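You operate a simulated robot arm through the tools that you are given. There is no shell and no other tool.

Carry out the task below with a simulated robot arm. There is one attempt and no reset: what you move stays moved.

Task
Mark frames 2 and 5 as the range, then queue it.
Fine: one mark on each, the earlier frame first; QUEUE once; do not render.

The check looks at the end state, three seconds after you hand in, the way a careful person would. Anything else that was tipped, shoved, dropped, spilled or broken makes it a failure.

Robot
A 6-joint arm with a two-finger gripper, fixed in place. Base frame: the origin is on the floor under the middle of its stand, x ahead of it, y to its left, z up. Readings come in cm, degrees, newtons and seconds.
It reaches about 120.6 cm from its shoulder. Its first joint turns from -166.0 to 166.0 degrees. Payload 2.45 kg.
Tool frame: the origin (TCP) lies between the finger pads and is the grasp point; the fingertips stand 2 cm ahead of it; z points along the fingers, y is the line along which they close. The gripper opens to 14 cm; its body begins 16.8 cm behind the TCP.
Orientation is told as [roll, pitch, yaw] about the base's x, y, z axes, in that order, counted from this pose: with the fingers straight down and closing along the base's y, the tool's x points along the base's -x, its y along +y and its z along -z.

Tools
- The arm moves only by the tool drive_tool. Its arguments are lists of equal length, an entry for each row: "translation": the shift along the base's x, y, z in cm, a list of three; "angular": the turn, a rotation vector about the base's x, y, z in degrees, a list of three; "grip": the finger opening in cm, from 0 to 14. In form: {"translation": [[x, y, z], ...], "angular": [[wx, wy, wz], ...], "grip": [grip, ...]}. A call has 1 to 20 rows; each row shifts and turns the commanded pose from where the row before left it. Rows are played at 5 a second. More than 5 cm and 8.6 degrees between two rows, or a gripper value outside its range, and nothing of the call is played. A pose out of reach is approached as far as the arm can. The call stops where the force on the tool passes 40 N (or 10 N more than at its start, if that is more) or the arm is blocked; 0.2 s more then pass. The fingers move at their own pace (about 4.5 cm/s each) and stop on an object; they squeeze with about 28 N. The grip force told is the motor's: it shows also when the fingers shut on nothing. Time passes only in rows, and 0.2 s behind the last, so rows that do not move let the fingers close. It gives the time, the measured TCP pose, the force on the tool (base axes), the opening and the grip force at its end, in the units of the frame above (readings bear some noise), with the torque about the TCP (base axes, N m) and any sound that the robot's microphone picked up.
- Cameras (640 x 400 px; columns grow to the right, rows downward): "scene" is fixed at [40.62, 65.95, 138.08]; the picture's right is [0.64, 0.77, 0.00], its down [0.62, -0.51, -0.59] and it looks along [-0.46, 0.38, -0.80] (base axes); focal length 218 px, centre (320, 200). "wrist" rides on the gripper at [7.8, 1.1, -20.9] in the tool frame; the picture's right is [-0.14, 0.99, 0.00], its down [-0.92, -0.13, -0.37] and it looks along [-0.36, -0.05, 0.93] (tool axes); focal length 280 px, centre (320, 200). There is no depth. A picture from a camera that has moved, and an enlarged one, comes with that camera's place and axes in the base frame and with its lens. The place of the scene camera against the robot may be out by one fixed shift of up to 1.8 cm in any direction.
- get_image(camera): a new picture of that camera. It takes no simulated time.
- enlarge(camera, box): a new picture of the part [left, top, right, bottom] of that camera's present view, enlarged. It takes no simulated time.
- finish_job(): hands the job in; it is judged then, once.

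Nothing tells you positions but the pictures and the camera data. Unless the task says otherwise, let go and move clear before handing in.

The tools are called after "Call:" as a command line: name --argument value ..., lists and objects as JSON in quotes. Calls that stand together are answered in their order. drive_tool: Moves the arm, as the interface text tells. Its arguments: {"type":"object","properties":{"translation":{"type":"array"},"angular":{"type":"array"},"grip":{"type":"array"}},"required":["translation","angular","grip"]} The other tools are called the same way: get_image (camera) takes a picture; enlarge (camera, box) takes an enlarged picture of a part of a camera's view; finish_job () hands the job in.

At the start:

```text
t: 0.0
tool_pos: [18.17, 57.78, 114.57]
tool_rot: [0.0, -0.1, 0.0]
force: [-0.7, -0.3, 0.0]
wrist_torque: [-0.01, -0.02, 0.02]
finger_gap: 14.02
finger_force: 0.0
```

scene: 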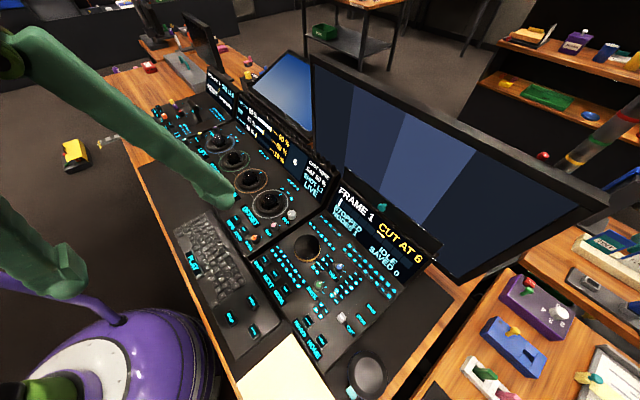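
wrist: 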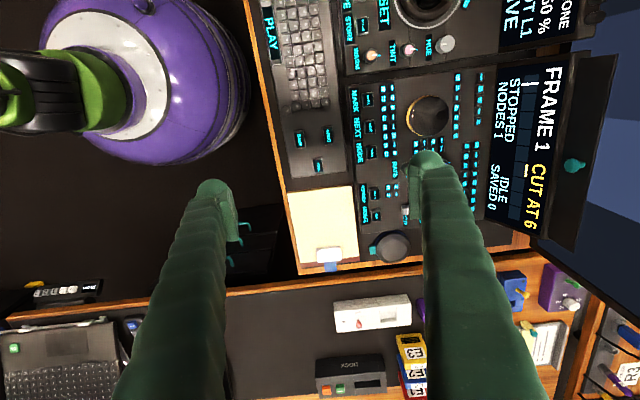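

The scene shows an editing/grading desk with panels, a big jog wheel, and a display saying FRAME 1, CUT AT 6. I'll enlarge the views to read the labels before moving.

Call:
enlarge --camera "scene" --box '[240, 180, 450, 370]'

Call:
enlarge --camera "wrist" --box '[250, 0, 610, 280]'

Call:
enlarge --camera "scene" --box '[140, 60, 350, 250]'

Call:
enlarge --camera "scene" --box '[170, 200, 330, 360]'

```text
2.11 times, centred on (345, 275) of scene
camera zoom: at [40.62, 65.95, 138.08], right [0.64, 0.77, 0.0], down [0.62, -0.51, -0.59], along [-0.46, 0.38, -0.8], focal length 458 px, centre (267, 42)
```

zoom: 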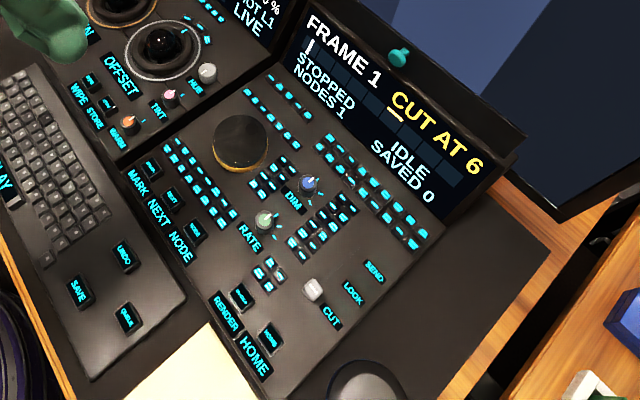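

```text
1.43 times, centred on (430, 140) of wrist
camera zoom: at [10.25, 58.83, 135.49], right [0.14, 0.99, 0.0], down [0.92, -0.13, 0.37], along [0.37, -0.05, -0.93], focal length 401 px, centre (163, 286)
```

zoom: 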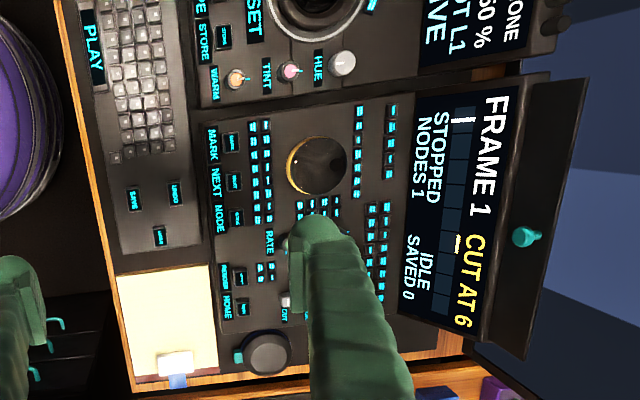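

```text
2.11 times, centred on (245, 155) of scene
camera zoom: at [40.62, 65.95, 138.08], right [0.64, 0.77, 0.0], down [0.62, -0.51, -0.59], along [-0.46, 0.38, -0.8], focal length 458 px, centre (478, 295)
```

zoom: 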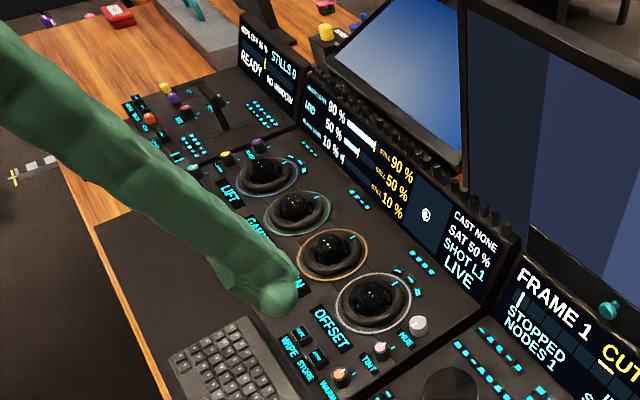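

```text
2.50 times, centred on (250, 280) of scene
camera zoom: at [40.62, 65.95, 138.08], right [0.64, 0.77, 0.0], down [0.62, -0.51, -0.59], along [-0.46, 0.38, -0.8], focal length 544 px, centre (495, 0)
```

zoom: 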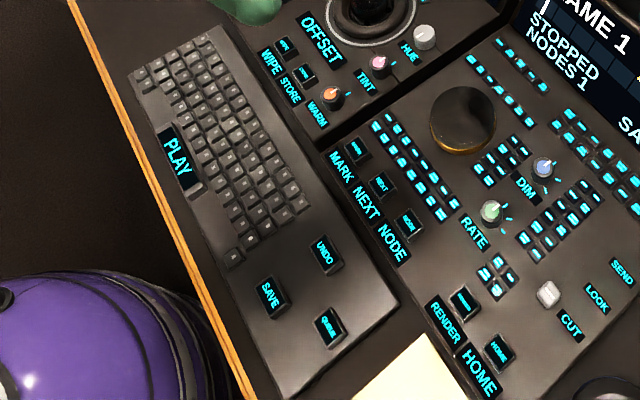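

The panel with MARK/NEXT/NODE sits around z≈80, x≈13–24, y≈67, the jog wheel is near (18, 78), and QUEUE is on the keyboard near (25, 56). I'll move the hand above the panel for a closer look with the wrist camera.

Call:
drive_tool --translation '[[0.4, 2.2, -2.2], [0.4, 2.2, -2.2], [0.4, 2.2, -2.2], [0.4, 2.2, -2.2], [0, 0, 0]]' --angular '[[0, 0, 0], [0, 0, 0], [0, 0, 0], [0, 0, 0], [0, 0, 0]]' --grip '[14, 14, 14, 14, 14]'

Call:
get_image --camera "wrist"

Call:
enlarge --camera "wrist" --box '[200, 50, 440, 200]'

Call:
enlarge --camera "wrist" --box '[200, 200, 440, 350]'

```text
t: 1.2
tool_pos: [19.7, 66.48, 105.8]
tool_rot: [0.0, -0.1, -0.1]
force: [-0.4, 0.0, 0.0]
wrist_torque: [0.0, 0.0, 0.0]
finger_gap: 14.0
finger_force: 0.0
```

```text
taken
camera wrist: at [11.89, 67.57, 126.71], right [0.14, 0.99, 0.0], down [0.92, -0.13, 0.37], along [0.37, -0.05, -0.93], focal length 280 px, centre (320, 200)
```

wrist: 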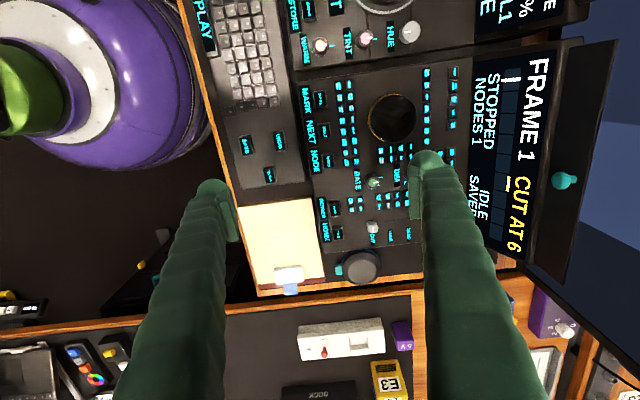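

```text
2.67 times, centred on (320, 125) of wrist
camera zoom: at [11.89, 67.57, 126.71], right [0.14, 0.99, 0.0], down [0.92, -0.13, 0.37], along [0.37, -0.05, -0.93], focal length 748 px, centre (320, 400)
```

zoom: 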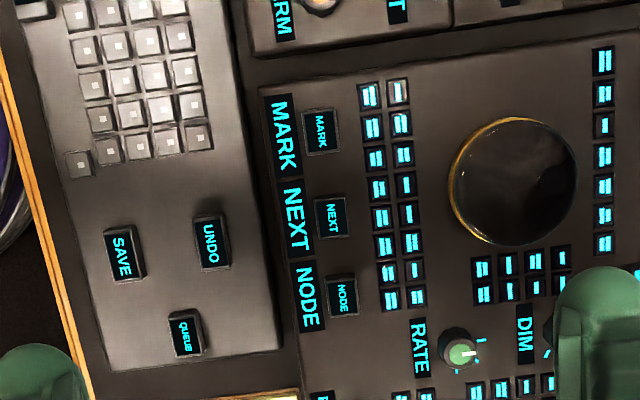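

```text
2.67 times, centred on (320, 275) of wrist
camera zoom: at [11.89, 67.57, 126.71], right [0.14, 0.99, 0.0], down [0.92, -0.13, 0.37], along [0.37, -0.05, -0.93], focal length 748 px, centre (320, 0)
```

zoom: 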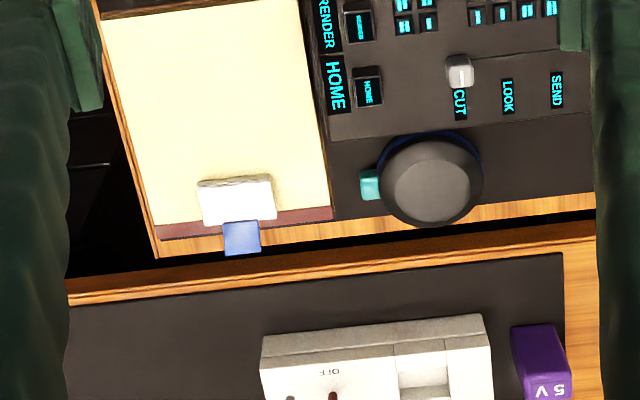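

The MARK, NEXT and NODE keys and the jog wheel are now readable, with MARK at about (13.6, 67.5, 80.4) and the wheel at about (18, 78.3, 81). I need the fingertip shape next, so I'll close the gripper in the air and look.

Call:
drive_tool --translation '[[0, 0, 0], [0, 0, 0], [0, 0, 0], [0, 0, 0], [0, 0, 0], [0, 0, 0], [0, 0, 0], [0, 0, 0], [0, 0, 0], [0, 0, 0]]' --angular '[[0, 0, 0], [0, 0, 0], [0, 0, 0], [0, 0, 0], [0, 0, 0], [0, 0, 0], [0, 0, 0], [0, 0, 0], [0, 0, 0], [0, 0, 0]]' --grip '[0, 0, 0, 0, 0, 0, 0, 0, 0, 0]'

Call:
get_image --camera "wrist"

Call:
get_image --camera "scene"

Call:
enlarge --camera "wrist" --box '[260, 130, 380, 205]'

Call:
enlarge --camera "scene" --box '[200, 150, 440, 350]'

```text
t: 3.4
tool_pos: [19.86, 66.49, 105.68]
tool_rot: [0.1, -0.1, -0.1]
force: [-0.5, 0.8, -0.1]
wrist_torque: [-0.02, -0.02, -0.05]
finger_gap: 0.0
finger_force: 28.5
```

```text
taken
camera wrist: at [11.89, 67.55, 126.74], right [0.14, 0.99, 0.0], down [0.92, -0.13, 0.37], along [0.37, -0.05, -0.93], focal length 280 px, centre (320, 200)
```

wrist: 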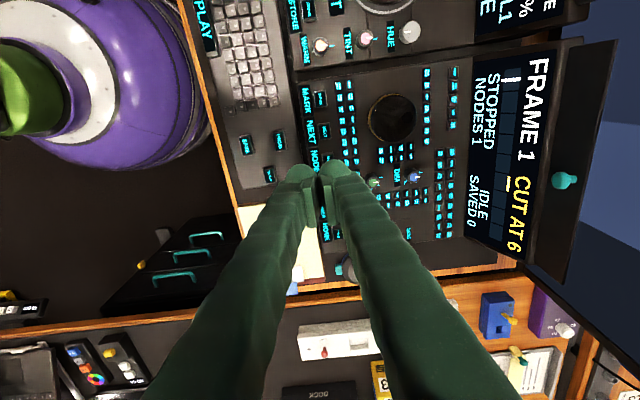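

```text
taken
```

scene: 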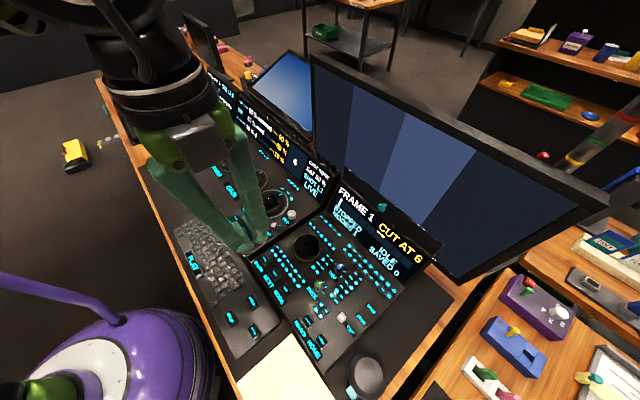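

```text
5.33 times, centred on (320, 168) of wrist
camera zoom: at [11.89, 67.55, 126.74], right [0.14, 0.99, 0.0], down [0.92, -0.13, 0.37], along [0.37, -0.05, -0.93], focal length 1495 px, centre (320, 373)
```

zoom: 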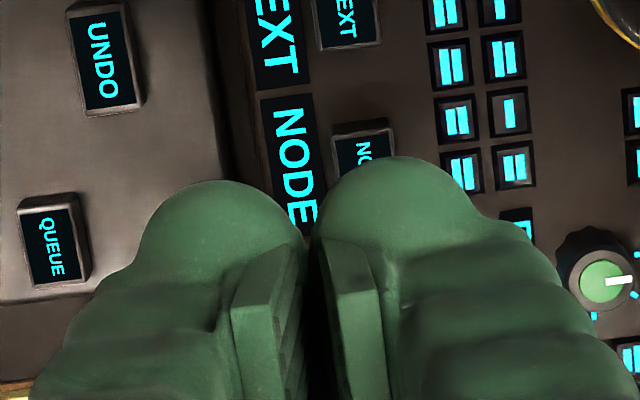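

```text
2.00 times, centred on (320, 250) of scene
camera zoom: at [40.62, 65.95, 138.08], right [0.64, 0.77, 0.0], down [0.62, -0.51, -0.59], along [-0.46, 0.38, -0.8], focal length 435 px, centre (320, 100)
```

zoom: 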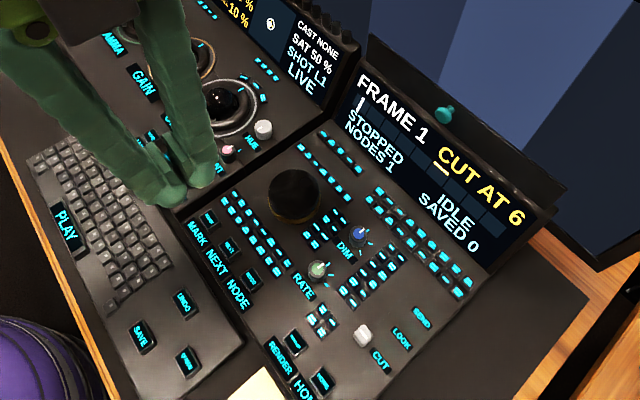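

Each fingertip is a rounded knob about 2.3 cm across, and the tips are about 2.6 cm apart when closed, so tilting the hand will let one tip press a key alone. I'll look at the wheel from closer, with the fingers open and the hand lower over it.

Call:
drive_tool --translation '[[-0.4, 2.4, -1.6], [-0.4, 2.4, -1.6], [-0.4, 2.4, -1.6], [-0.4, 2.4, -1.6], [-0.3, 2.2, -1.6], [0, 0, 0], [0, 0, 0], [0, 0, 0], [0, 0, 0]]' --angular '[[0, 0, 0], [0, 0, 0], [0, 0, 0], [0, 0, 0], [0, 0, 0], [0, 0, 0], [0, 0, 0], [0, 0, 0], [0, 0, 0]]' --grip '[14, 14, 14, 14, 14, 14, 14, 14, 14]'

Call:
get_image --camera "wrist"

Call:
enlarge --camera "wrist" --box '[220, 60, 440, 200]'

Call:
enlarge --camera "scene" --box '[260, 210, 360, 290]'

```text
t: 5.4
tool_pos: [17.89, 78.3, 97.69]
tool_rot: [-0.1, -0.1, 0.0]
force: [0.3, 0.5, 1.0]
wrist_torque: [-0.02, -0.04, -0.03]
finger_gap: 13.99
finger_force: 0.0
```

```text
taken
camera wrist: at [9.93, 79.27, 118.63], right [0.14, 0.99, 0.0], down [0.92, -0.13, 0.37], along [0.37, -0.05, -0.93], focal length 280 px, centre (320, 200)
```

wrist: 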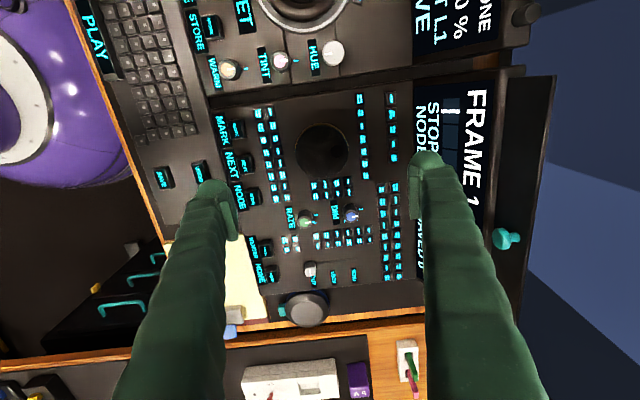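

```text
2.86 times, centred on (330, 130) of wrist
camera zoom: at [9.93, 79.27, 118.63], right [0.14, 0.99, 0.0], down [0.92, -0.13, 0.37], along [0.37, -0.05, -0.93], focal length 801 px, centre (291, 400)
```

zoom: 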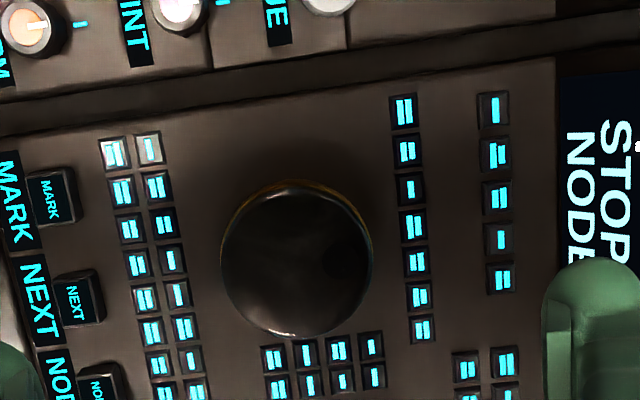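

```text
5.00 times, centred on (310, 250) of scene
camera zoom: at [40.62, 65.95, 138.08], right [0.64, 0.77, 0.0], down [0.62, -0.51, -0.59], along [-0.46, 0.38, -0.8], focal length 1088 px, centre (370, -50)
```

zoom: 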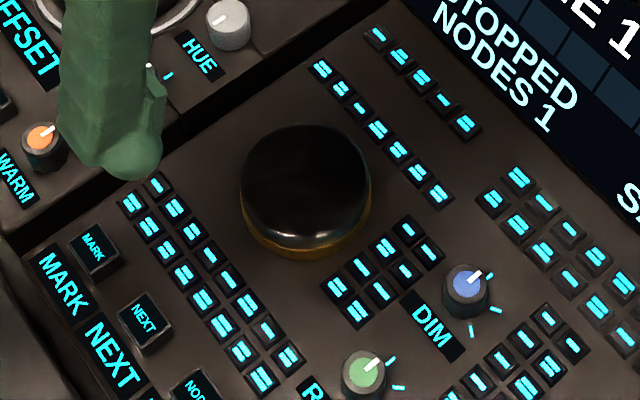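

The wheel is a black disc about 7.5 cm across on a gold base ring, with its centre at about (18, 78.4) and its top near z≈81. I'll descend partway with the fingers straddling it in y and re-measure before touching.

Call:
drive_tool --translation '[[0, 0, -2.0], [0, 0, -2.0], [0, 0, -2.0], [0, 0, -2.0], [0, 0, -2.0], [0, 0, 0]]' --angular '[[0, 0, 0], [0, 0, 0], [0, 0, 0], [0, 0, 0], [0, 0, 0], [0, 0, 0]]' --grip '[11.5, 11.5, 11.5, 11.5, 11.5, 11.5]'

Call:
get_image --camera "wrist"

Call:
enlarge --camera "wrist" --box '[220, 100, 440, 240]'

Call:
enlarge --camera "scene" --box '[260, 190, 380, 290]'

```text
t: 6.8
tool_pos: [17.99, 78.29, 87.83]
tool_rot: [0.0, -0.2, -0.2]
force: [-0.2, -0.8, 0.3]
wrist_torque: [-0.01, -0.01, -0.01]
finger_gap: 11.5
finger_force: 0.0
```

```text
taken
camera wrist: at [10.03, 79.38, 108.75], right [0.14, 0.99, 0.0], down [0.92, -0.13, 0.37], along [0.37, -0.05, -0.93], focal length 280 px, centre (320, 200)
```

wrist: 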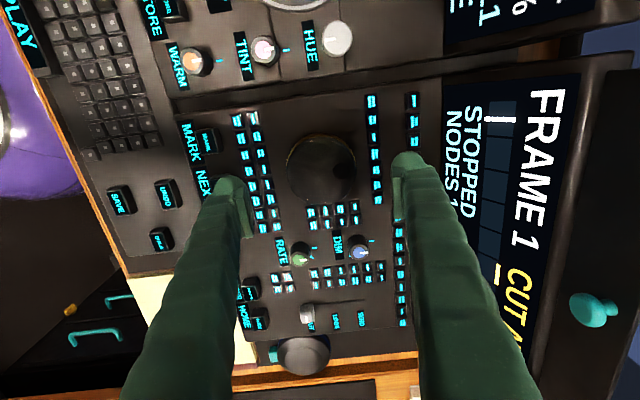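

```text
2.86 times, centred on (330, 170) of wrist
camera zoom: at [10.03, 79.38, 108.75], right [0.14, 0.99, 0.0], down [0.92, -0.13, 0.37], along [0.37, -0.05, -0.93], focal length 801 px, centre (291, 286)
```

zoom: 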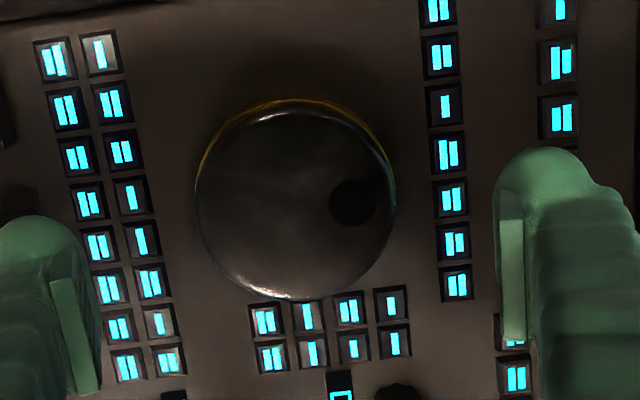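

```text
4.00 times, centred on (320, 240) of scene
camera zoom: at [40.62, 65.95, 138.08], right [0.64, 0.77, 0.0], down [0.62, -0.51, -0.59], along [-0.46, 0.38, -0.8], focal length 870 px, centre (320, 40)
```

zoom: 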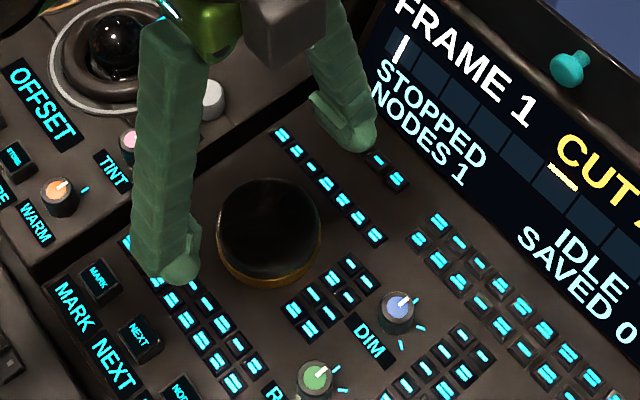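

The wheel centre comes out at about (18.0, 78.4), and small buttons lie close on its +y, -y and +x sides. Turning the hand 45° about z puts both fingers over clear panel, so I'll turn while still high and then check.

Call:
drive_tool --translation '[[0, 0.1, 0], [0, 0, 0], [0, 0, 0], [0, 0, 0], [0, 0, 0], [0, 0, 0], [0, 0, 0]]' --angular '[[0, 0, 7.5], [0, 0, 7.5], [0, 0, 7.5], [0, 0, 7.5], [0, 0, 7.5], [0, 0, 7.5], [0, 0, 0]]' --grip '[10.5, 10.5, 10.5, 10.5, 10.5, 10.5, 10.5]'

Call:
get_image --camera "wrist"

Call:
enlarge --camera "scene" --box '[240, 170, 400, 290]'

```text
t: 8.4
tool_pos: [17.89, 78.45, 87.83]
tool_rot: [0.0, 0.0, 45.0]
force: [0.2, -0.4, 0.2]
wrist_torque: [0.03, -0.05, 0.02]
finger_gap: 10.48
finger_force: 0.1
```

```text
taken
camera wrist: at [11.57, 73.64, 108.74], right [-0.6, 0.8, 0.0], down [0.74, 0.56, 0.37], along [0.29, 0.22, -0.93], focal length 280 px, centre (320, 200)
```

wrist: 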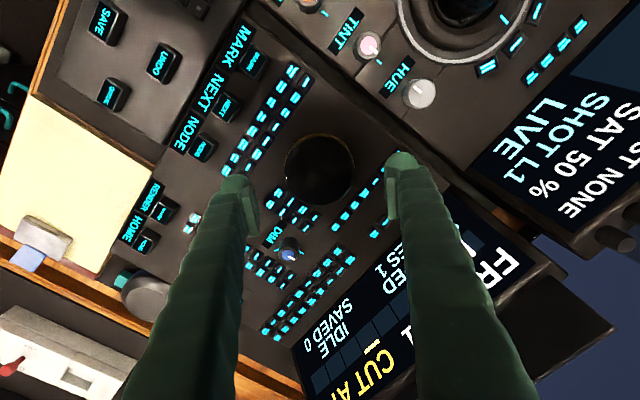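

```text
3.33 times, centred on (320, 230) of scene
camera zoom: at [40.62, 65.95, 138.08], right [0.64, 0.77, 0.0], down [0.62, -0.51, -0.59], along [-0.46, 0.38, -0.8], focal length 725 px, centre (320, 100)
```

zoom: 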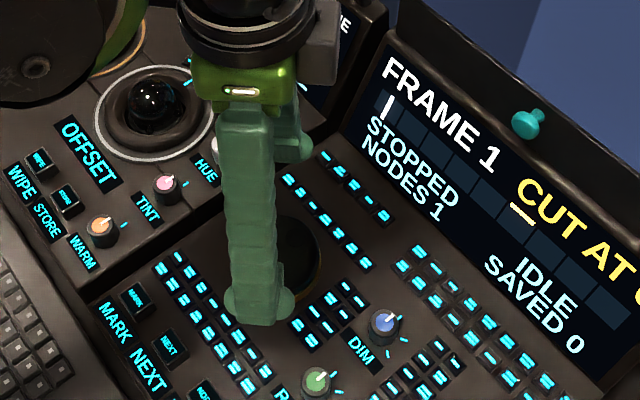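

Call:
enlarge --camera "wrist" --box '[220, 100, 440, 240]'

```text
2.86 times, centred on (330, 170) of wrist
camera zoom: at [11.57, 73.64, 108.74], right [-0.6, 0.8, 0.0], down [0.74, 0.56, 0.37], along [0.29, 0.22, -0.93], focal length 801 px, centre (291, 286)
```

zoom: 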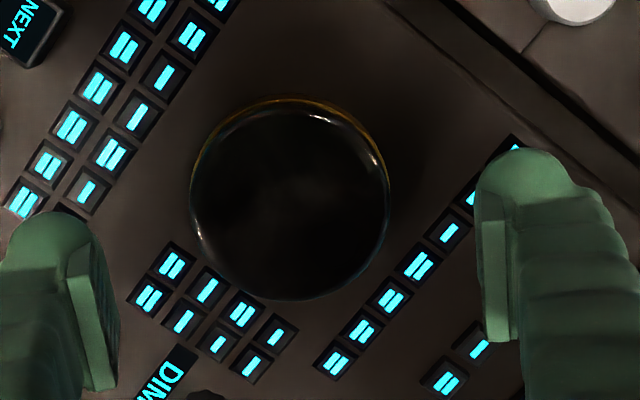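

The wheel's top disc is at about (18.05, 78.44), z≈80.3, with a diameter of about 7.4 cm. I'll lower the open fingers around it until the tips are at about z=80.8, then look again.

Call:
drive_tool --translation '[[0.15, 0, -1.0], [0, 0, -1.0], [0, 0, -1.0], [0, 0, -1.0], [0, 0, -1.0], [0, 0, 0]]' --angular '[[0, 0, 0], [0, 0, 0], [0, 0, 0], [0, 0, 0], [0, 0, 0], [0, 0, 0]]' --grip '[9.8, 9.8, 9.8, 9.8, 9.8, 9.8]'

Call:
get_image --camera "wrist"

Call:
enlarge --camera "wrist" --box '[220, 120, 440, 260]'

Call:
enlarge --camera "scene" --box '[260, 190, 380, 290]'

```text
t: 9.8
tool_pos: [17.99, 78.43, 82.86]
tool_rot: [0.0, 0.0, 44.9]
force: [-0.5, -0.5, 0.7]
wrist_torque: [-0.01, 0.02, -0.06]
finger_gap: 9.8
finger_force: 0.0
```

```text
taken
camera wrist: at [11.67, 73.65, 103.76], right [-0.6, 0.8, 0.0], down [0.74, 0.56, 0.37], along [0.29, 0.22, -0.93], focal length 280 px, centre (320, 200)
```

wrist: 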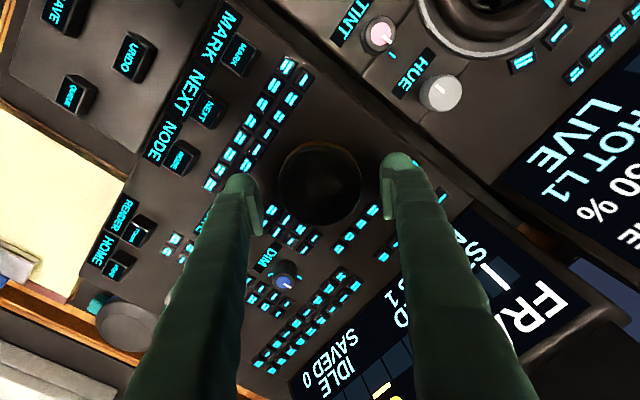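

```text
2.86 times, centred on (330, 190) of wrist
camera zoom: at [11.67, 73.65, 103.76], right [-0.6, 0.8, 0.0], down [0.74, 0.56, 0.37], along [0.29, 0.22, -0.93], focal length 801 px, centre (291, 229)
```

zoom: 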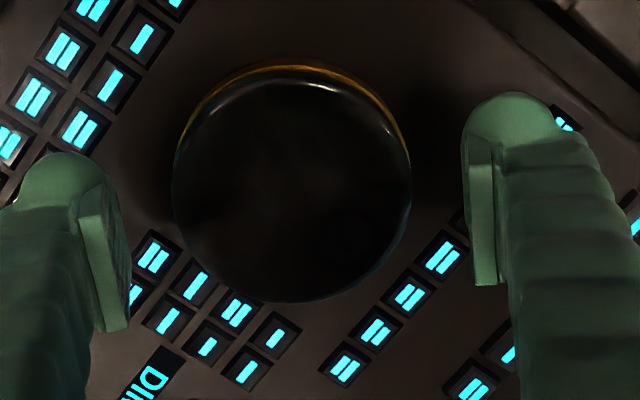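

```text
4.00 times, centred on (320, 240) of scene
camera zoom: at [40.62, 65.95, 138.08], right [0.64, 0.77, 0.0], down [0.62, -0.51, -0.59], along [-0.46, 0.38, -0.8], focal length 870 px, centre (320, 40)
```

zoom: 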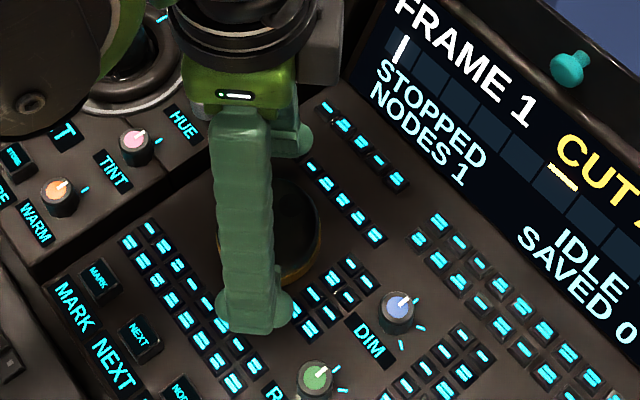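

The fingers straddle the wheel cleanly with tips at about z=80.9. I'll lower another 1 cm slowly, watching the force.

Call:
drive_tool --translation '[[0, 0, -0.25], [0, 0, -0.25], [0, 0, -0.25], [0, 0, -0.25], [0, 0, 0]]' --angular '[[0, 0, 0], [0, 0, 0], [0, 0, 0], [0, 0, 0], [0, 0, 0]]' --grip '[9.6, 9.6, 9.6, 9.6, 9.6]'

Call:
enlarge --camera "wrist" --box '[220, 120, 440, 260]'

Call:
enlarge --camera "scene" --box '[280, 210, 340, 260]'

```text
t: 11.0
tool_pos: [17.89, 78.52, 81.8]
tool_rot: [-0.1, 0.0, 44.9]
force: [-0.6, -0.1, 0.4]
wrist_torque: [0.01, -0.02, 0.02]
finger_gap: 9.59
finger_force: 0.0
```

```text
2.86 times, centred on (330, 190) of wrist
camera zoom: at [11.62, 73.63, 102.69], right [-0.6, 0.8, 0.0], down [0.74, 0.56, 0.37], along [0.29, 0.22, -0.93], focal length 801 px, centre (291, 229)
```

zoom: 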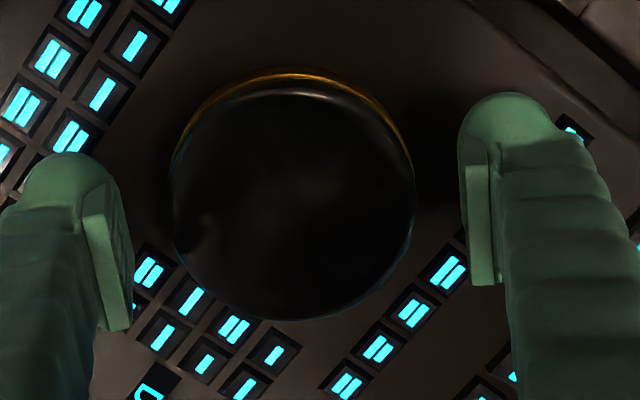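

```text
8.00 times, centred on (310, 235) of scene
camera zoom: at [40.62, 65.95, 138.08], right [0.64, 0.77, 0.0], down [0.62, -0.51, -0.59], along [-0.46, 0.38, -0.8], focal length 1740 px, centre (400, -80)
```

zoom: 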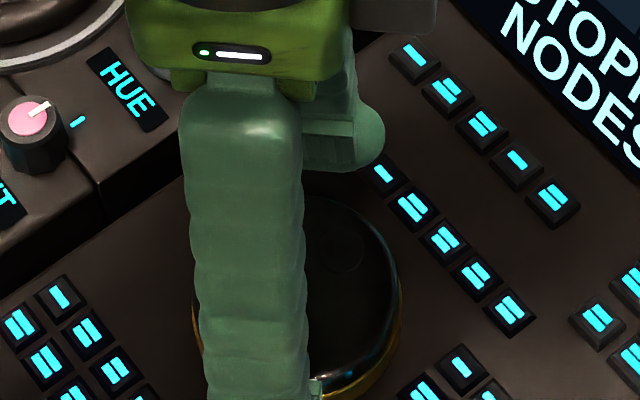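

The tips are now about level with the wheel body and nothing is touching. I'll close gently on the wheel.

Call:
drive_tool --translation '[[0, 0, 0], [0, 0, 0], [0, 0, 0], [0, 0, 0], [0, 0, 0], [0, 0, 0]]' --angular '[[0, 0, 0], [0, 0, 0], [0, 0, 0], [0, 0, 0], [0, 0, 0], [0, 0, 0]]' --grip '[9.0, 8.4, 7.9, 7.4, 7.0, 7.0]'

Call:
enlarge --camera "wrist" --box '[220, 120, 440, 260]'

Call:
enlarge --camera "scene" --box '[260, 190, 400, 290]'

```text
t: 12.4
tool_pos: [18.06, 78.46, 81.77]
tool_rot: [0.0, 0.0, 44.9]
force: [-0.9, 0.0, 0.7]
wrist_torque: [0.0, 0.02, -0.03]
finger_gap: 7.26
finger_force: 38.2
```

```text
2.86 times, centred on (330, 190) of wrist
camera zoom: at [11.62, 73.63, 102.7], right [-0.6, 0.8, 0.0], down [0.74, 0.56, 0.37], along [0.29, 0.22, -0.93], focal length 801 px, centre (291, 229)
```

zoom: 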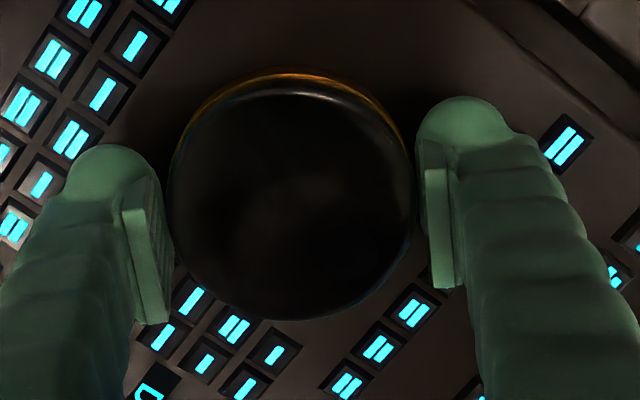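

```text
4.00 times, centred on (330, 240) of scene
camera zoom: at [40.62, 65.95, 138.08], right [0.64, 0.77, 0.0], down [0.62, -0.51, -0.59], along [-0.46, 0.38, -0.8], focal length 870 px, centre (280, 40)
```

zoom: 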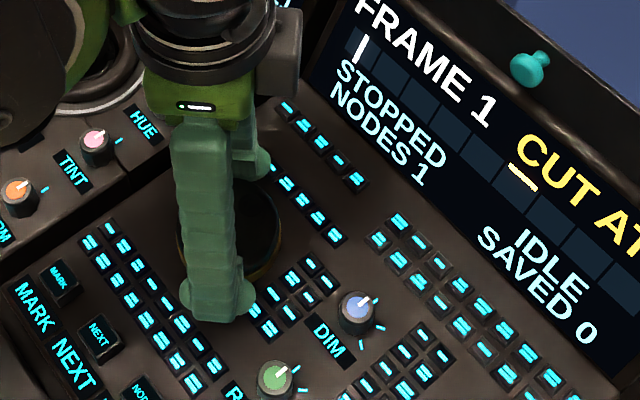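

The gripper stopped at 7.26 cm with almost no side force, so it is centred on the wheel. I'll turn it clockwise a small amount and read the display.

Call:
drive_tool --translation '[[0, 0, 0], [0, 0, 0], [0, 0, 0]]' --angular '[[0, 0, -3], [0, 0, -3], [0, 0, 0]]' --grip '[7.0, 7.0, 7.0]'

Call:
enlarge --camera "scene" --box '[260, 170, 440, 290]'

```text
t: 13.2
tool_pos: [18.03, 78.44, 81.76]
tool_rot: [0.1, 0.0, 38.9]
force: [-3.3, -6.3, -6.5]
wrist_torque: [-0.06, 0.07, 0.01]
finger_gap: 7.23
finger_force: 45.5
```

```text
3.33 times, centred on (350, 230) of scene
camera zoom: at [40.62, 65.95, 138.08], right [0.64, 0.77, 0.0], down [0.62, -0.51, -0.59], along [-0.46, 0.38, -0.8], focal length 725 px, centre (220, 100)
```

zoom: 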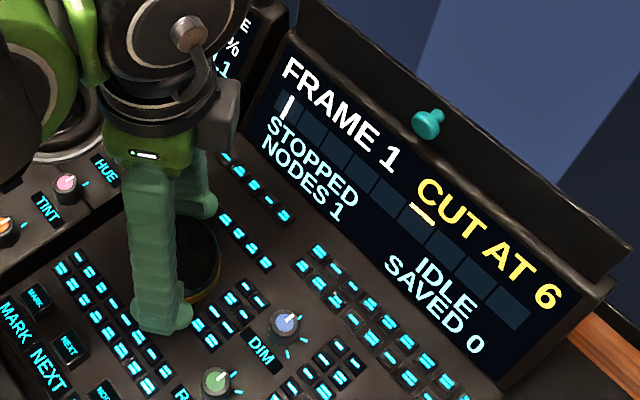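

There is still no frame change after 6°, and the forces are mild. I'll turn further clockwise.

Call:
drive_tool --translation '[[0, 0, 0], [0, 0, 0], [0, 0, 0]]' --angular '[[0, 0, -4], [0, 0, -4], [0, 0, 0]]' --grip '[7.0, 7.0, 7.0]'

Call:
enlarge --camera "scene" --box '[260, 170, 440, 290]'

Call:
enlarge --camera "wrist" --box '[220, 120, 440, 260]'

```text
t: 14.0
tool_pos: [17.95, 78.63, 81.77]
tool_rot: [0.1, 0.1, 30.9]
force: [-8.8, -7.6, -5.0]
wrist_torque: [-0.11, 0.11, -0.01]
finger_gap: 7.25
finger_force: 44.6
```

```text
3.33 times, centred on (350, 230) of scene
camera zoom: at [40.62, 65.95, 138.08], right [0.64, 0.77, 0.0], down [0.62, -0.51, -0.59], along [-0.46, 0.38, -0.8], focal length 725 px, centre (220, 100)
```

zoom: 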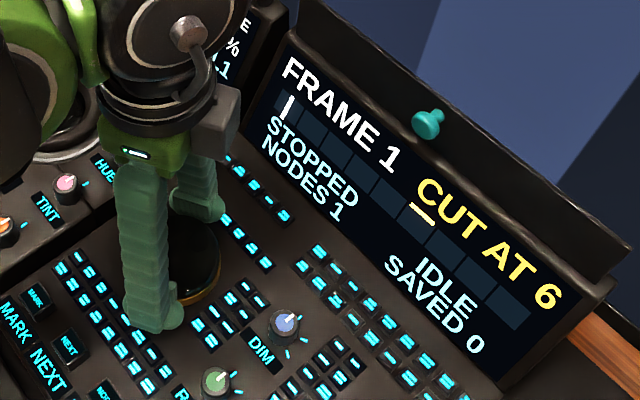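

```text
2.86 times, centred on (330, 190) of wrist
camera zoom: at [10.66, 75.3, 102.7], right [-0.39, 0.92, 0.0], down [0.86, 0.36, 0.37], along [0.34, 0.14, -0.93], focal length 801 px, centre (291, 229)
```

zoom: 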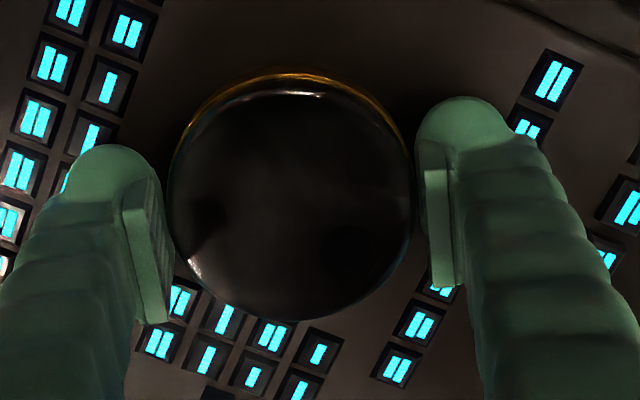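

The dimple shows the wheel has turned about 14° with the gripper, and the frame is still 1. I'll keep turning clockwise in steps.

Call:
drive_tool --translation '[[0, 0, 0], [0, 0, 0], [0, 0, 0]]' --angular '[[0, 0, -4], [0, 0, -4], [0, 0, 0]]' --grip '[7.0, 7.0, 7.0]'

Call:
enlarge --camera "scene" --box '[260, 170, 440, 290]'

```text
t: 14.8
tool_pos: [17.99, 78.48, 81.77]
tool_rot: [0.0, -0.1, 22.9]
force: [-9.5, -12.7, 0.5]
wrist_torque: [-0.25, 0.11, 0.02]
finger_gap: 7.27
finger_force: 45.1
```

```text
3.33 times, centred on (350, 230) of scene
camera zoom: at [40.62, 65.95, 138.08], right [0.64, 0.77, 0.0], down [0.62, -0.51, -0.59], along [-0.46, 0.38, -0.8], focal length 725 px, centre (220, 100)
```

zoom: 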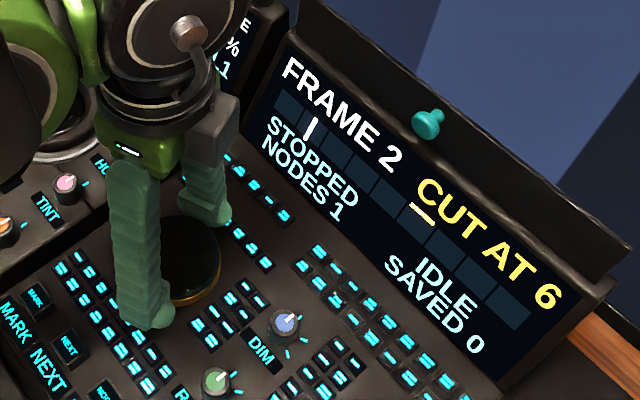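

The display now shows FRAME 2, with the change coming somewhere between 14° and 22° of turn. I'll add 3° for margin, then release the wheel and check that it holds.

Call:
drive_tool --translation '[[0, 0, 0], [0, 0, 0], [0, 0, 0]]' --angular '[[0, 0, -1.5], [0, 0, -1.5], [0, 0, 0]]' --grip '[7.0, 7.0, 7.0]'

Call:
enlarge --camera "scene" --box '[260, 170, 440, 290]'

```text
t: 15.6
tool_pos: [18.0, 78.49, 81.81]
tool_rot: [0.1, -0.1, 19.9]
force: [-7.1, -12.0, 3.0]
wrist_torque: [-0.23, 0.03, -0.01]
finger_gap: 7.26
finger_force: 45.4
```

```text
3.33 times, centred on (350, 230) of scene
camera zoom: at [40.62, 65.95, 138.08], right [0.64, 0.77, 0.0], down [0.62, -0.51, -0.59], along [-0.46, 0.38, -0.8], focal length 725 px, centre (220, 100)
```

zoom: 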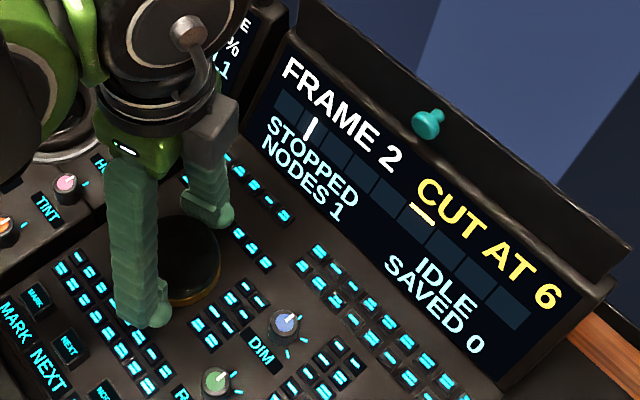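

Still FRAME 2 with the forces small. I'll release the wheel, opening just enough to clear it, and lift straight up.

Call:
drive_tool --translation '[[0, 0, 0], [0, 0, 0], [0, 0, 0], [0, 0, 0.5], [0, 0, 1.5], [0, 0, 3], [0, 0, 3], [0, 0, 0]]' --angular '[[0, 0, 0], [0, 0, 0], [0, 0, 0], [0, 0, 0], [0, 0, 0], [0, 0, 0], [0, 0, 0], [0, 0, 0]]' --grip '[7.6, 8.2, 8.8, 9.0, 9.0, 9.0, 9.0, 9.0]'

Call:
get_image --camera "wrist"

Call:
enlarge --camera "scene" --box '[260, 170, 440, 290]'

```text
t: 17.4
tool_pos: [17.9, 78.57, 89.66]
tool_rot: [-0.1, -0.1, 19.9]
force: [-0.1, 0.5, -1.0]
wrist_torque: [-0.01, -0.05, -0.01]
finger_gap: 9.0
finger_force: 0.1
```

```text
taken
camera wrist: at [10.12, 76.71, 110.6], right [-0.21, 0.98, 0.0], down [0.91, 0.19, 0.37], along [0.36, 0.08, -0.93], focal length 280 px, centre (320, 200)
```

wrist: 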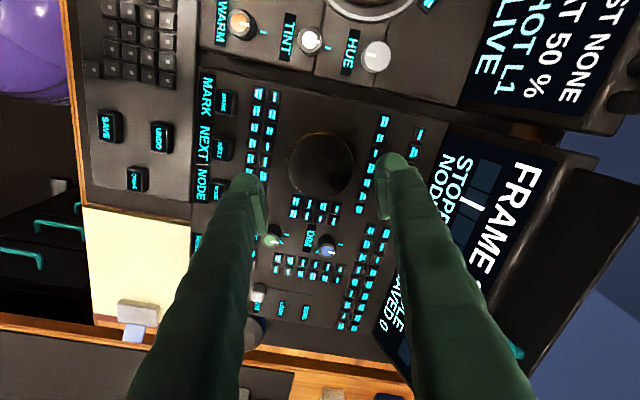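

```text
3.33 times, centred on (350, 230) of scene
camera zoom: at [40.62, 65.95, 138.08], right [0.64, 0.77, 0.0], down [0.62, -0.51, -0.59], along [-0.46, 0.38, -0.8], focal length 725 px, centre (220, 100)
```

zoom: 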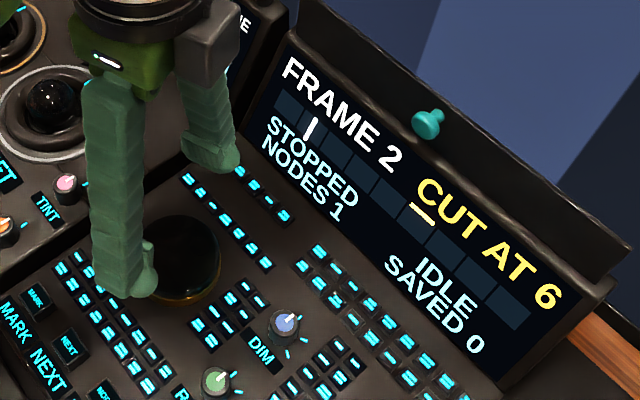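

Frame 2 holds after release. Next I'll straighten the yaw, close the fingers, tilt the hand about 30° toward the robot so the -y fingertip leads, and hover above MARK at about (13.5, 67.6).

Call:
drive_tool --translation '[[0, 0, 2], [0, 0, 1], [0, 0, 0], [-1.1, -2.6, 0], [-1.1, -2.6, 0], [-1.1, -2.6, 0], [-1.1, -2.5, 0], [0, 0, 0], [0, 0, 0], [0, 0, 0]]' --angular '[[0, 0, -6.6], [0, 0, -6.7], [0, 0, -6.7], [7.5, 0, 0], [7.5, 0, 0], [7.5, 0, 0], [7.5, 0, 0], [0, 0, 0], [0, 0, 0], [0, 0, 0]]' --grip '[9, 7, 5, 3, 1, 0, 0, 0, 0, 0]'

Call:
get_image --camera "wrist"

Call:
enlarge --camera "wrist" --box '[220, 80, 420, 220]'

Call:
enlarge --camera "scene" --box '[220, 190, 340, 290]'

```text
t: 19.6
tool_pos: [13.66, 68.2, 92.7]
tool_rot: [30.1, 0.0, -0.2]
force: [0.1, 0.1, 0.2]
wrist_torque: [0.05, 0.0, -0.02]
finger_gap: 0.0
finger_force: 28.2
```

```text
taken
camera wrist: at [5.72, 58.58, 111.36], right [0.14, 0.86, 0.5], down [0.92, -0.3, 0.26], along [0.37, 0.42, -0.83], focal length 280 px, centre (320, 200)
```

wrist: 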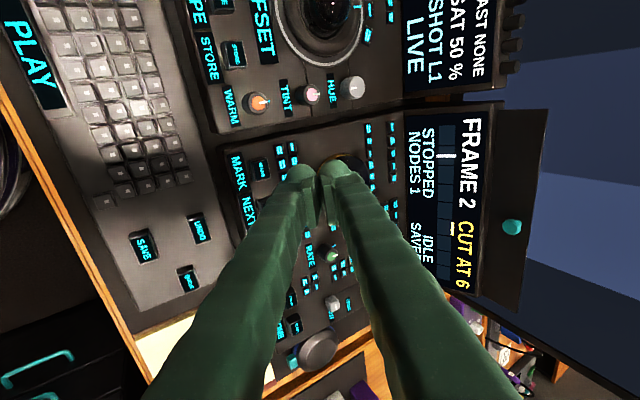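

```text
2.86 times, centred on (320, 150) of wrist
camera zoom: at [5.72, 58.58, 111.36], right [0.14, 0.86, 0.5], down [0.92, -0.3, 0.26], along [0.37, 0.42, -0.83], focal length 801 px, centre (320, 343)
```

zoom: 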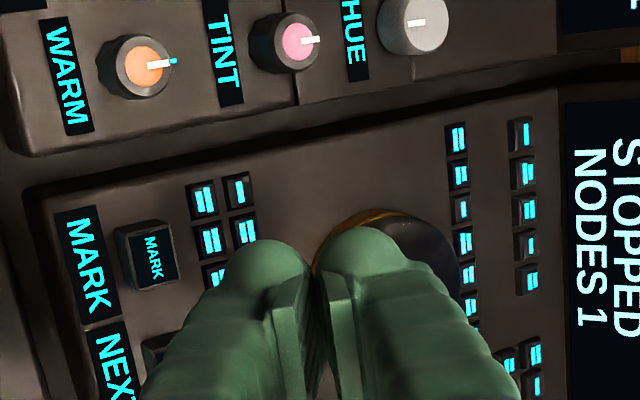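

```text
4.00 times, centred on (280, 240) of scene
camera zoom: at [40.62, 65.95, 138.08], right [0.64, 0.77, 0.0], down [0.62, -0.51, -0.59], along [-0.46, 0.38, -0.8], focal length 870 px, centre (480, 40)
```

zoom: 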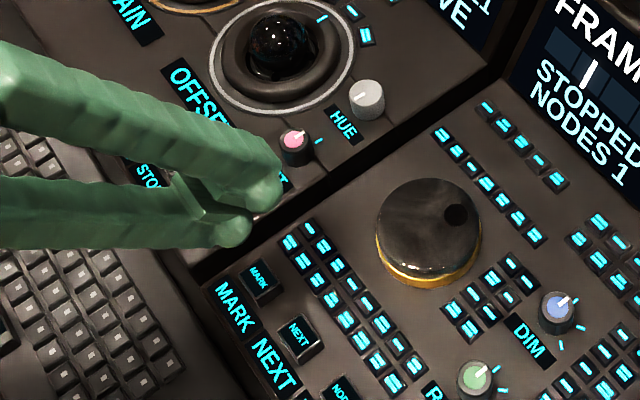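

MARK localizes to about (13.5, 67.5, 80.2). I need to know exactly where the leading fingertip is relative to the TCP, so I'll zoom in on the tips from both cameras.

Call:
enlarge --camera "wrist" --box '[270, 130, 390, 205]'

Call:
enlarge --camera "scene" --box '[235, 210, 307, 255]'

Call:
get_image --camera "scene"

```text
5.33 times, centred on (330, 168) of wrist
camera zoom: at [5.72, 58.58, 111.36], right [0.14, 0.86, 0.5], down [0.92, -0.3, 0.26], along [0.37, 0.42, -0.83], focal length 1495 px, centre (267, 373)
```

zoom: 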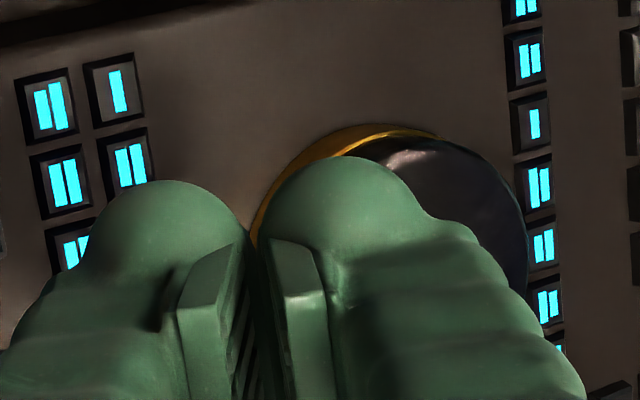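

```text
8.89 times, centred on (271, 232) of scene
camera zoom: at [40.62, 65.95, 138.08], right [0.64, 0.77, 0.0], down [0.62, -0.51, -0.59], along [-0.46, 0.38, -0.8], focal length 1934 px, centre (756, -89)
```

zoom: 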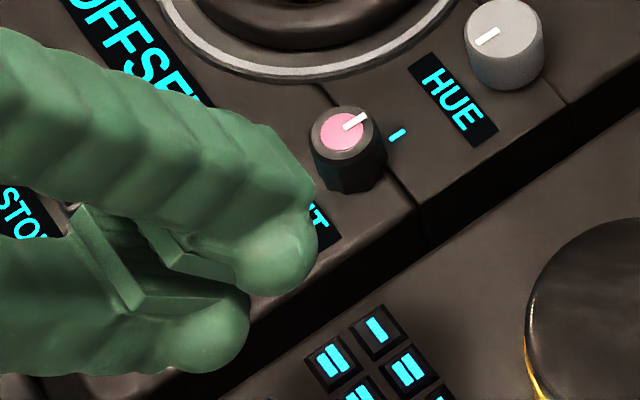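

```text
taken
```

scene: 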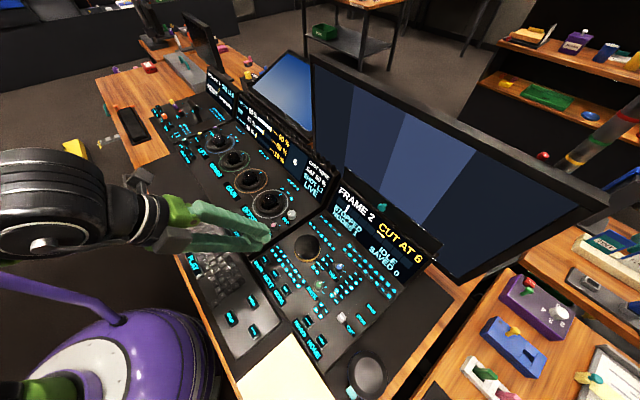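

The two camera views agree if each fingertip is a rounded bar about 5 cm wide in tool x and 2.4 cm thick, which clears NEXT (5 cm away) when centred on MARK. I'll lower to about 1.5 cm above the MARK key and check.

Call:
drive_tool --translation '[[-0.2, 0, -2.2], [0, 0, -2.2], [0, 0, -2.2], [0, 0, -1.8], [0, 0, 0]]' --angular '[[0, 0, 0], [0, 0, 0], [0, 0, 0], [0, 0, 0], [0, 0, 0]]' --grip '[0, 0, 0, 0, 0]'

Call:
enlarge --camera "wrist" --box '[240, 90, 400, 200]'

Call:
enlarge --camera "scene" --box '[215, 210, 311, 270]'

```text
t: 20.8
tool_pos: [13.52, 68.3, 84.31]
tool_rot: [30.0, -0.1, -0.1]
force: [0.3, 0.3, 0.1]
wrist_torque: [0.01, 0.0, 0.03]
finger_gap: 0.0
finger_force: 28.0
```

```text
3.64 times, centred on (320, 145) of wrist
camera zoom: at [5.55, 58.6, 102.92], right [0.14, 0.86, 0.5], down [0.92, -0.3, 0.26], along [0.37, 0.42, -0.83], focal length 1020 px, centre (320, 400)
```

zoom: 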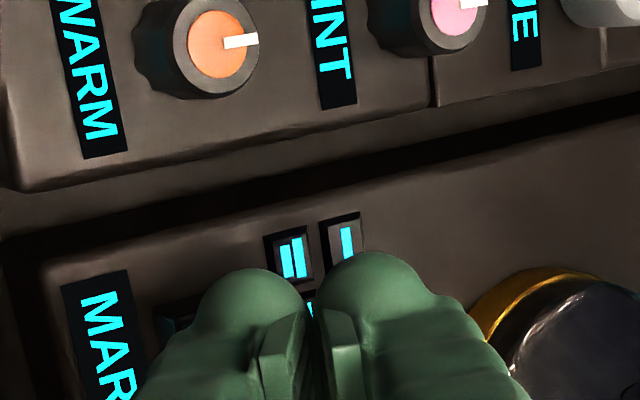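

```text
6.67 times, centred on (263, 240) of scene
camera zoom: at [40.62, 65.95, 138.08], right [0.64, 0.77, 0.0], down [0.62, -0.51, -0.59], along [-0.46, 0.38, -0.8], focal length 1450 px, centre (700, -67)
```

zoom: 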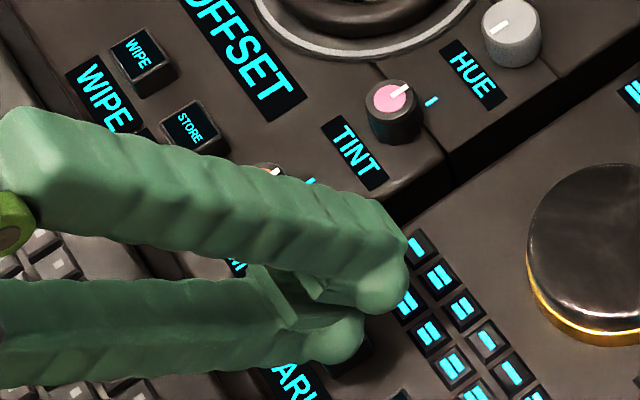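

The leading fingertip sits right over the MARK key in both views, about 1.5 cm above it. I'll descend in small steps and watch the force, sound and display.

Call:
drive_tool --translation '[[0, 0, -0.25], [0, 0, -0.25], [0, 0, -0.25], [0, 0, -0.25], [0, 0, 0]]' --angular '[[0, 0, 0], [0, 0, 0], [0, 0, 0], [0, 0, 0], [0, 0, 0]]' --grip '[0, 0, 0, 0, 0]'

Call:
enlarge --camera "scene" --box '[215, 210, 311, 270]'

Call:
enlarge --camera "scene" --box '[310, 170, 440, 290]'

```text
t: 22.0
tool_pos: [13.18, 68.09, 83.46]
tool_rot: [29.9, 0.0, -0.2]
force: [-0.2, -0.2, -0.5]
wrist_torque: [0.02, -0.01, 0.0]
finger_gap: 0.0
finger_force: 27.8
```

```text
6.67 times, centred on (263, 240) of scene
camera zoom: at [40.62, 65.95, 138.08], right [0.64, 0.77, 0.0], down [0.62, -0.51, -0.59], along [-0.46, 0.38, -0.8], focal length 1450 px, centre (700, -67)
```

zoom: 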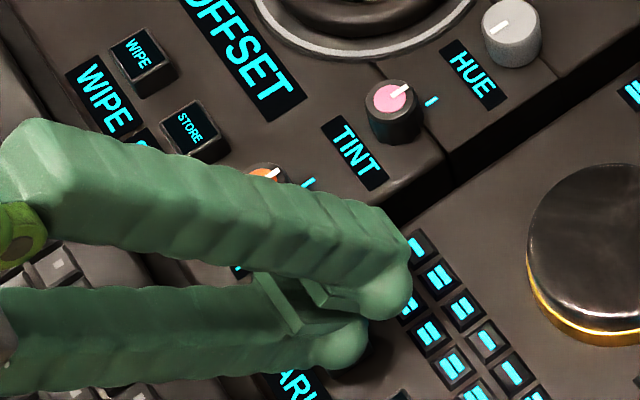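

```text
3.33 times, centred on (375, 230) of scene
camera zoom: at [40.62, 65.95, 138.08], right [0.64, 0.77, 0.0], down [0.62, -0.51, -0.59], along [-0.46, 0.38, -0.8], focal length 725 px, centre (137, 100)
```

zoom: 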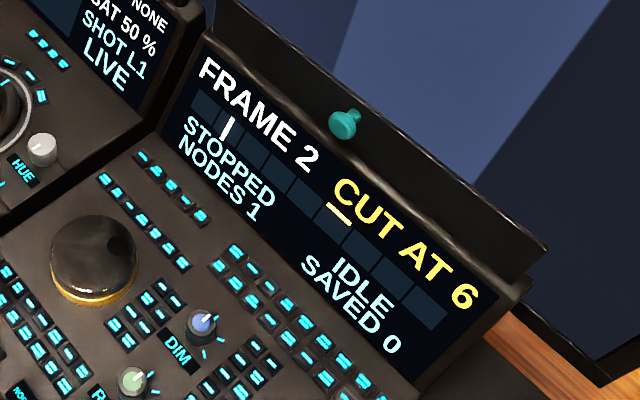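

No contact yet. I'll keep descending in 0.15 cm steps.

Call:
drive_tool --translation '[[0, 0, -0.15], [0, 0, -0.15], [0, 0, -0.15], [0, 0, 0]]' --angular '[[0, 0, 0], [0, 0, 0], [0, 0, 0], [0, 0, 0]]' --grip '[0, 0, 0, 0]'

Call:
enlarge --camera "scene" --box '[310, 170, 440, 290]'

```text
t: 23.0
tool_pos: [13.41, 68.19, 82.84]
tool_rot: [30.0, 0.0, -0.1]
force: [0.8, -0.3, -1.2]
wrist_torque: [0.0, 0.01, -0.01]
finger_gap: 0.02
finger_force: 28.2
```

```text
3.33 times, centred on (375, 230) of scene
camera zoom: at [40.62, 65.95, 138.08], right [0.64, 0.77, 0.0], down [0.62, -0.51, -0.59], along [-0.46, 0.38, -0.8], focal length 725 px, centre (137, 100)
```

zoom: 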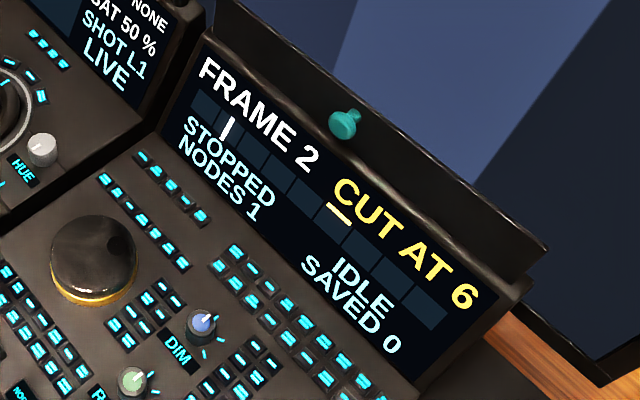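

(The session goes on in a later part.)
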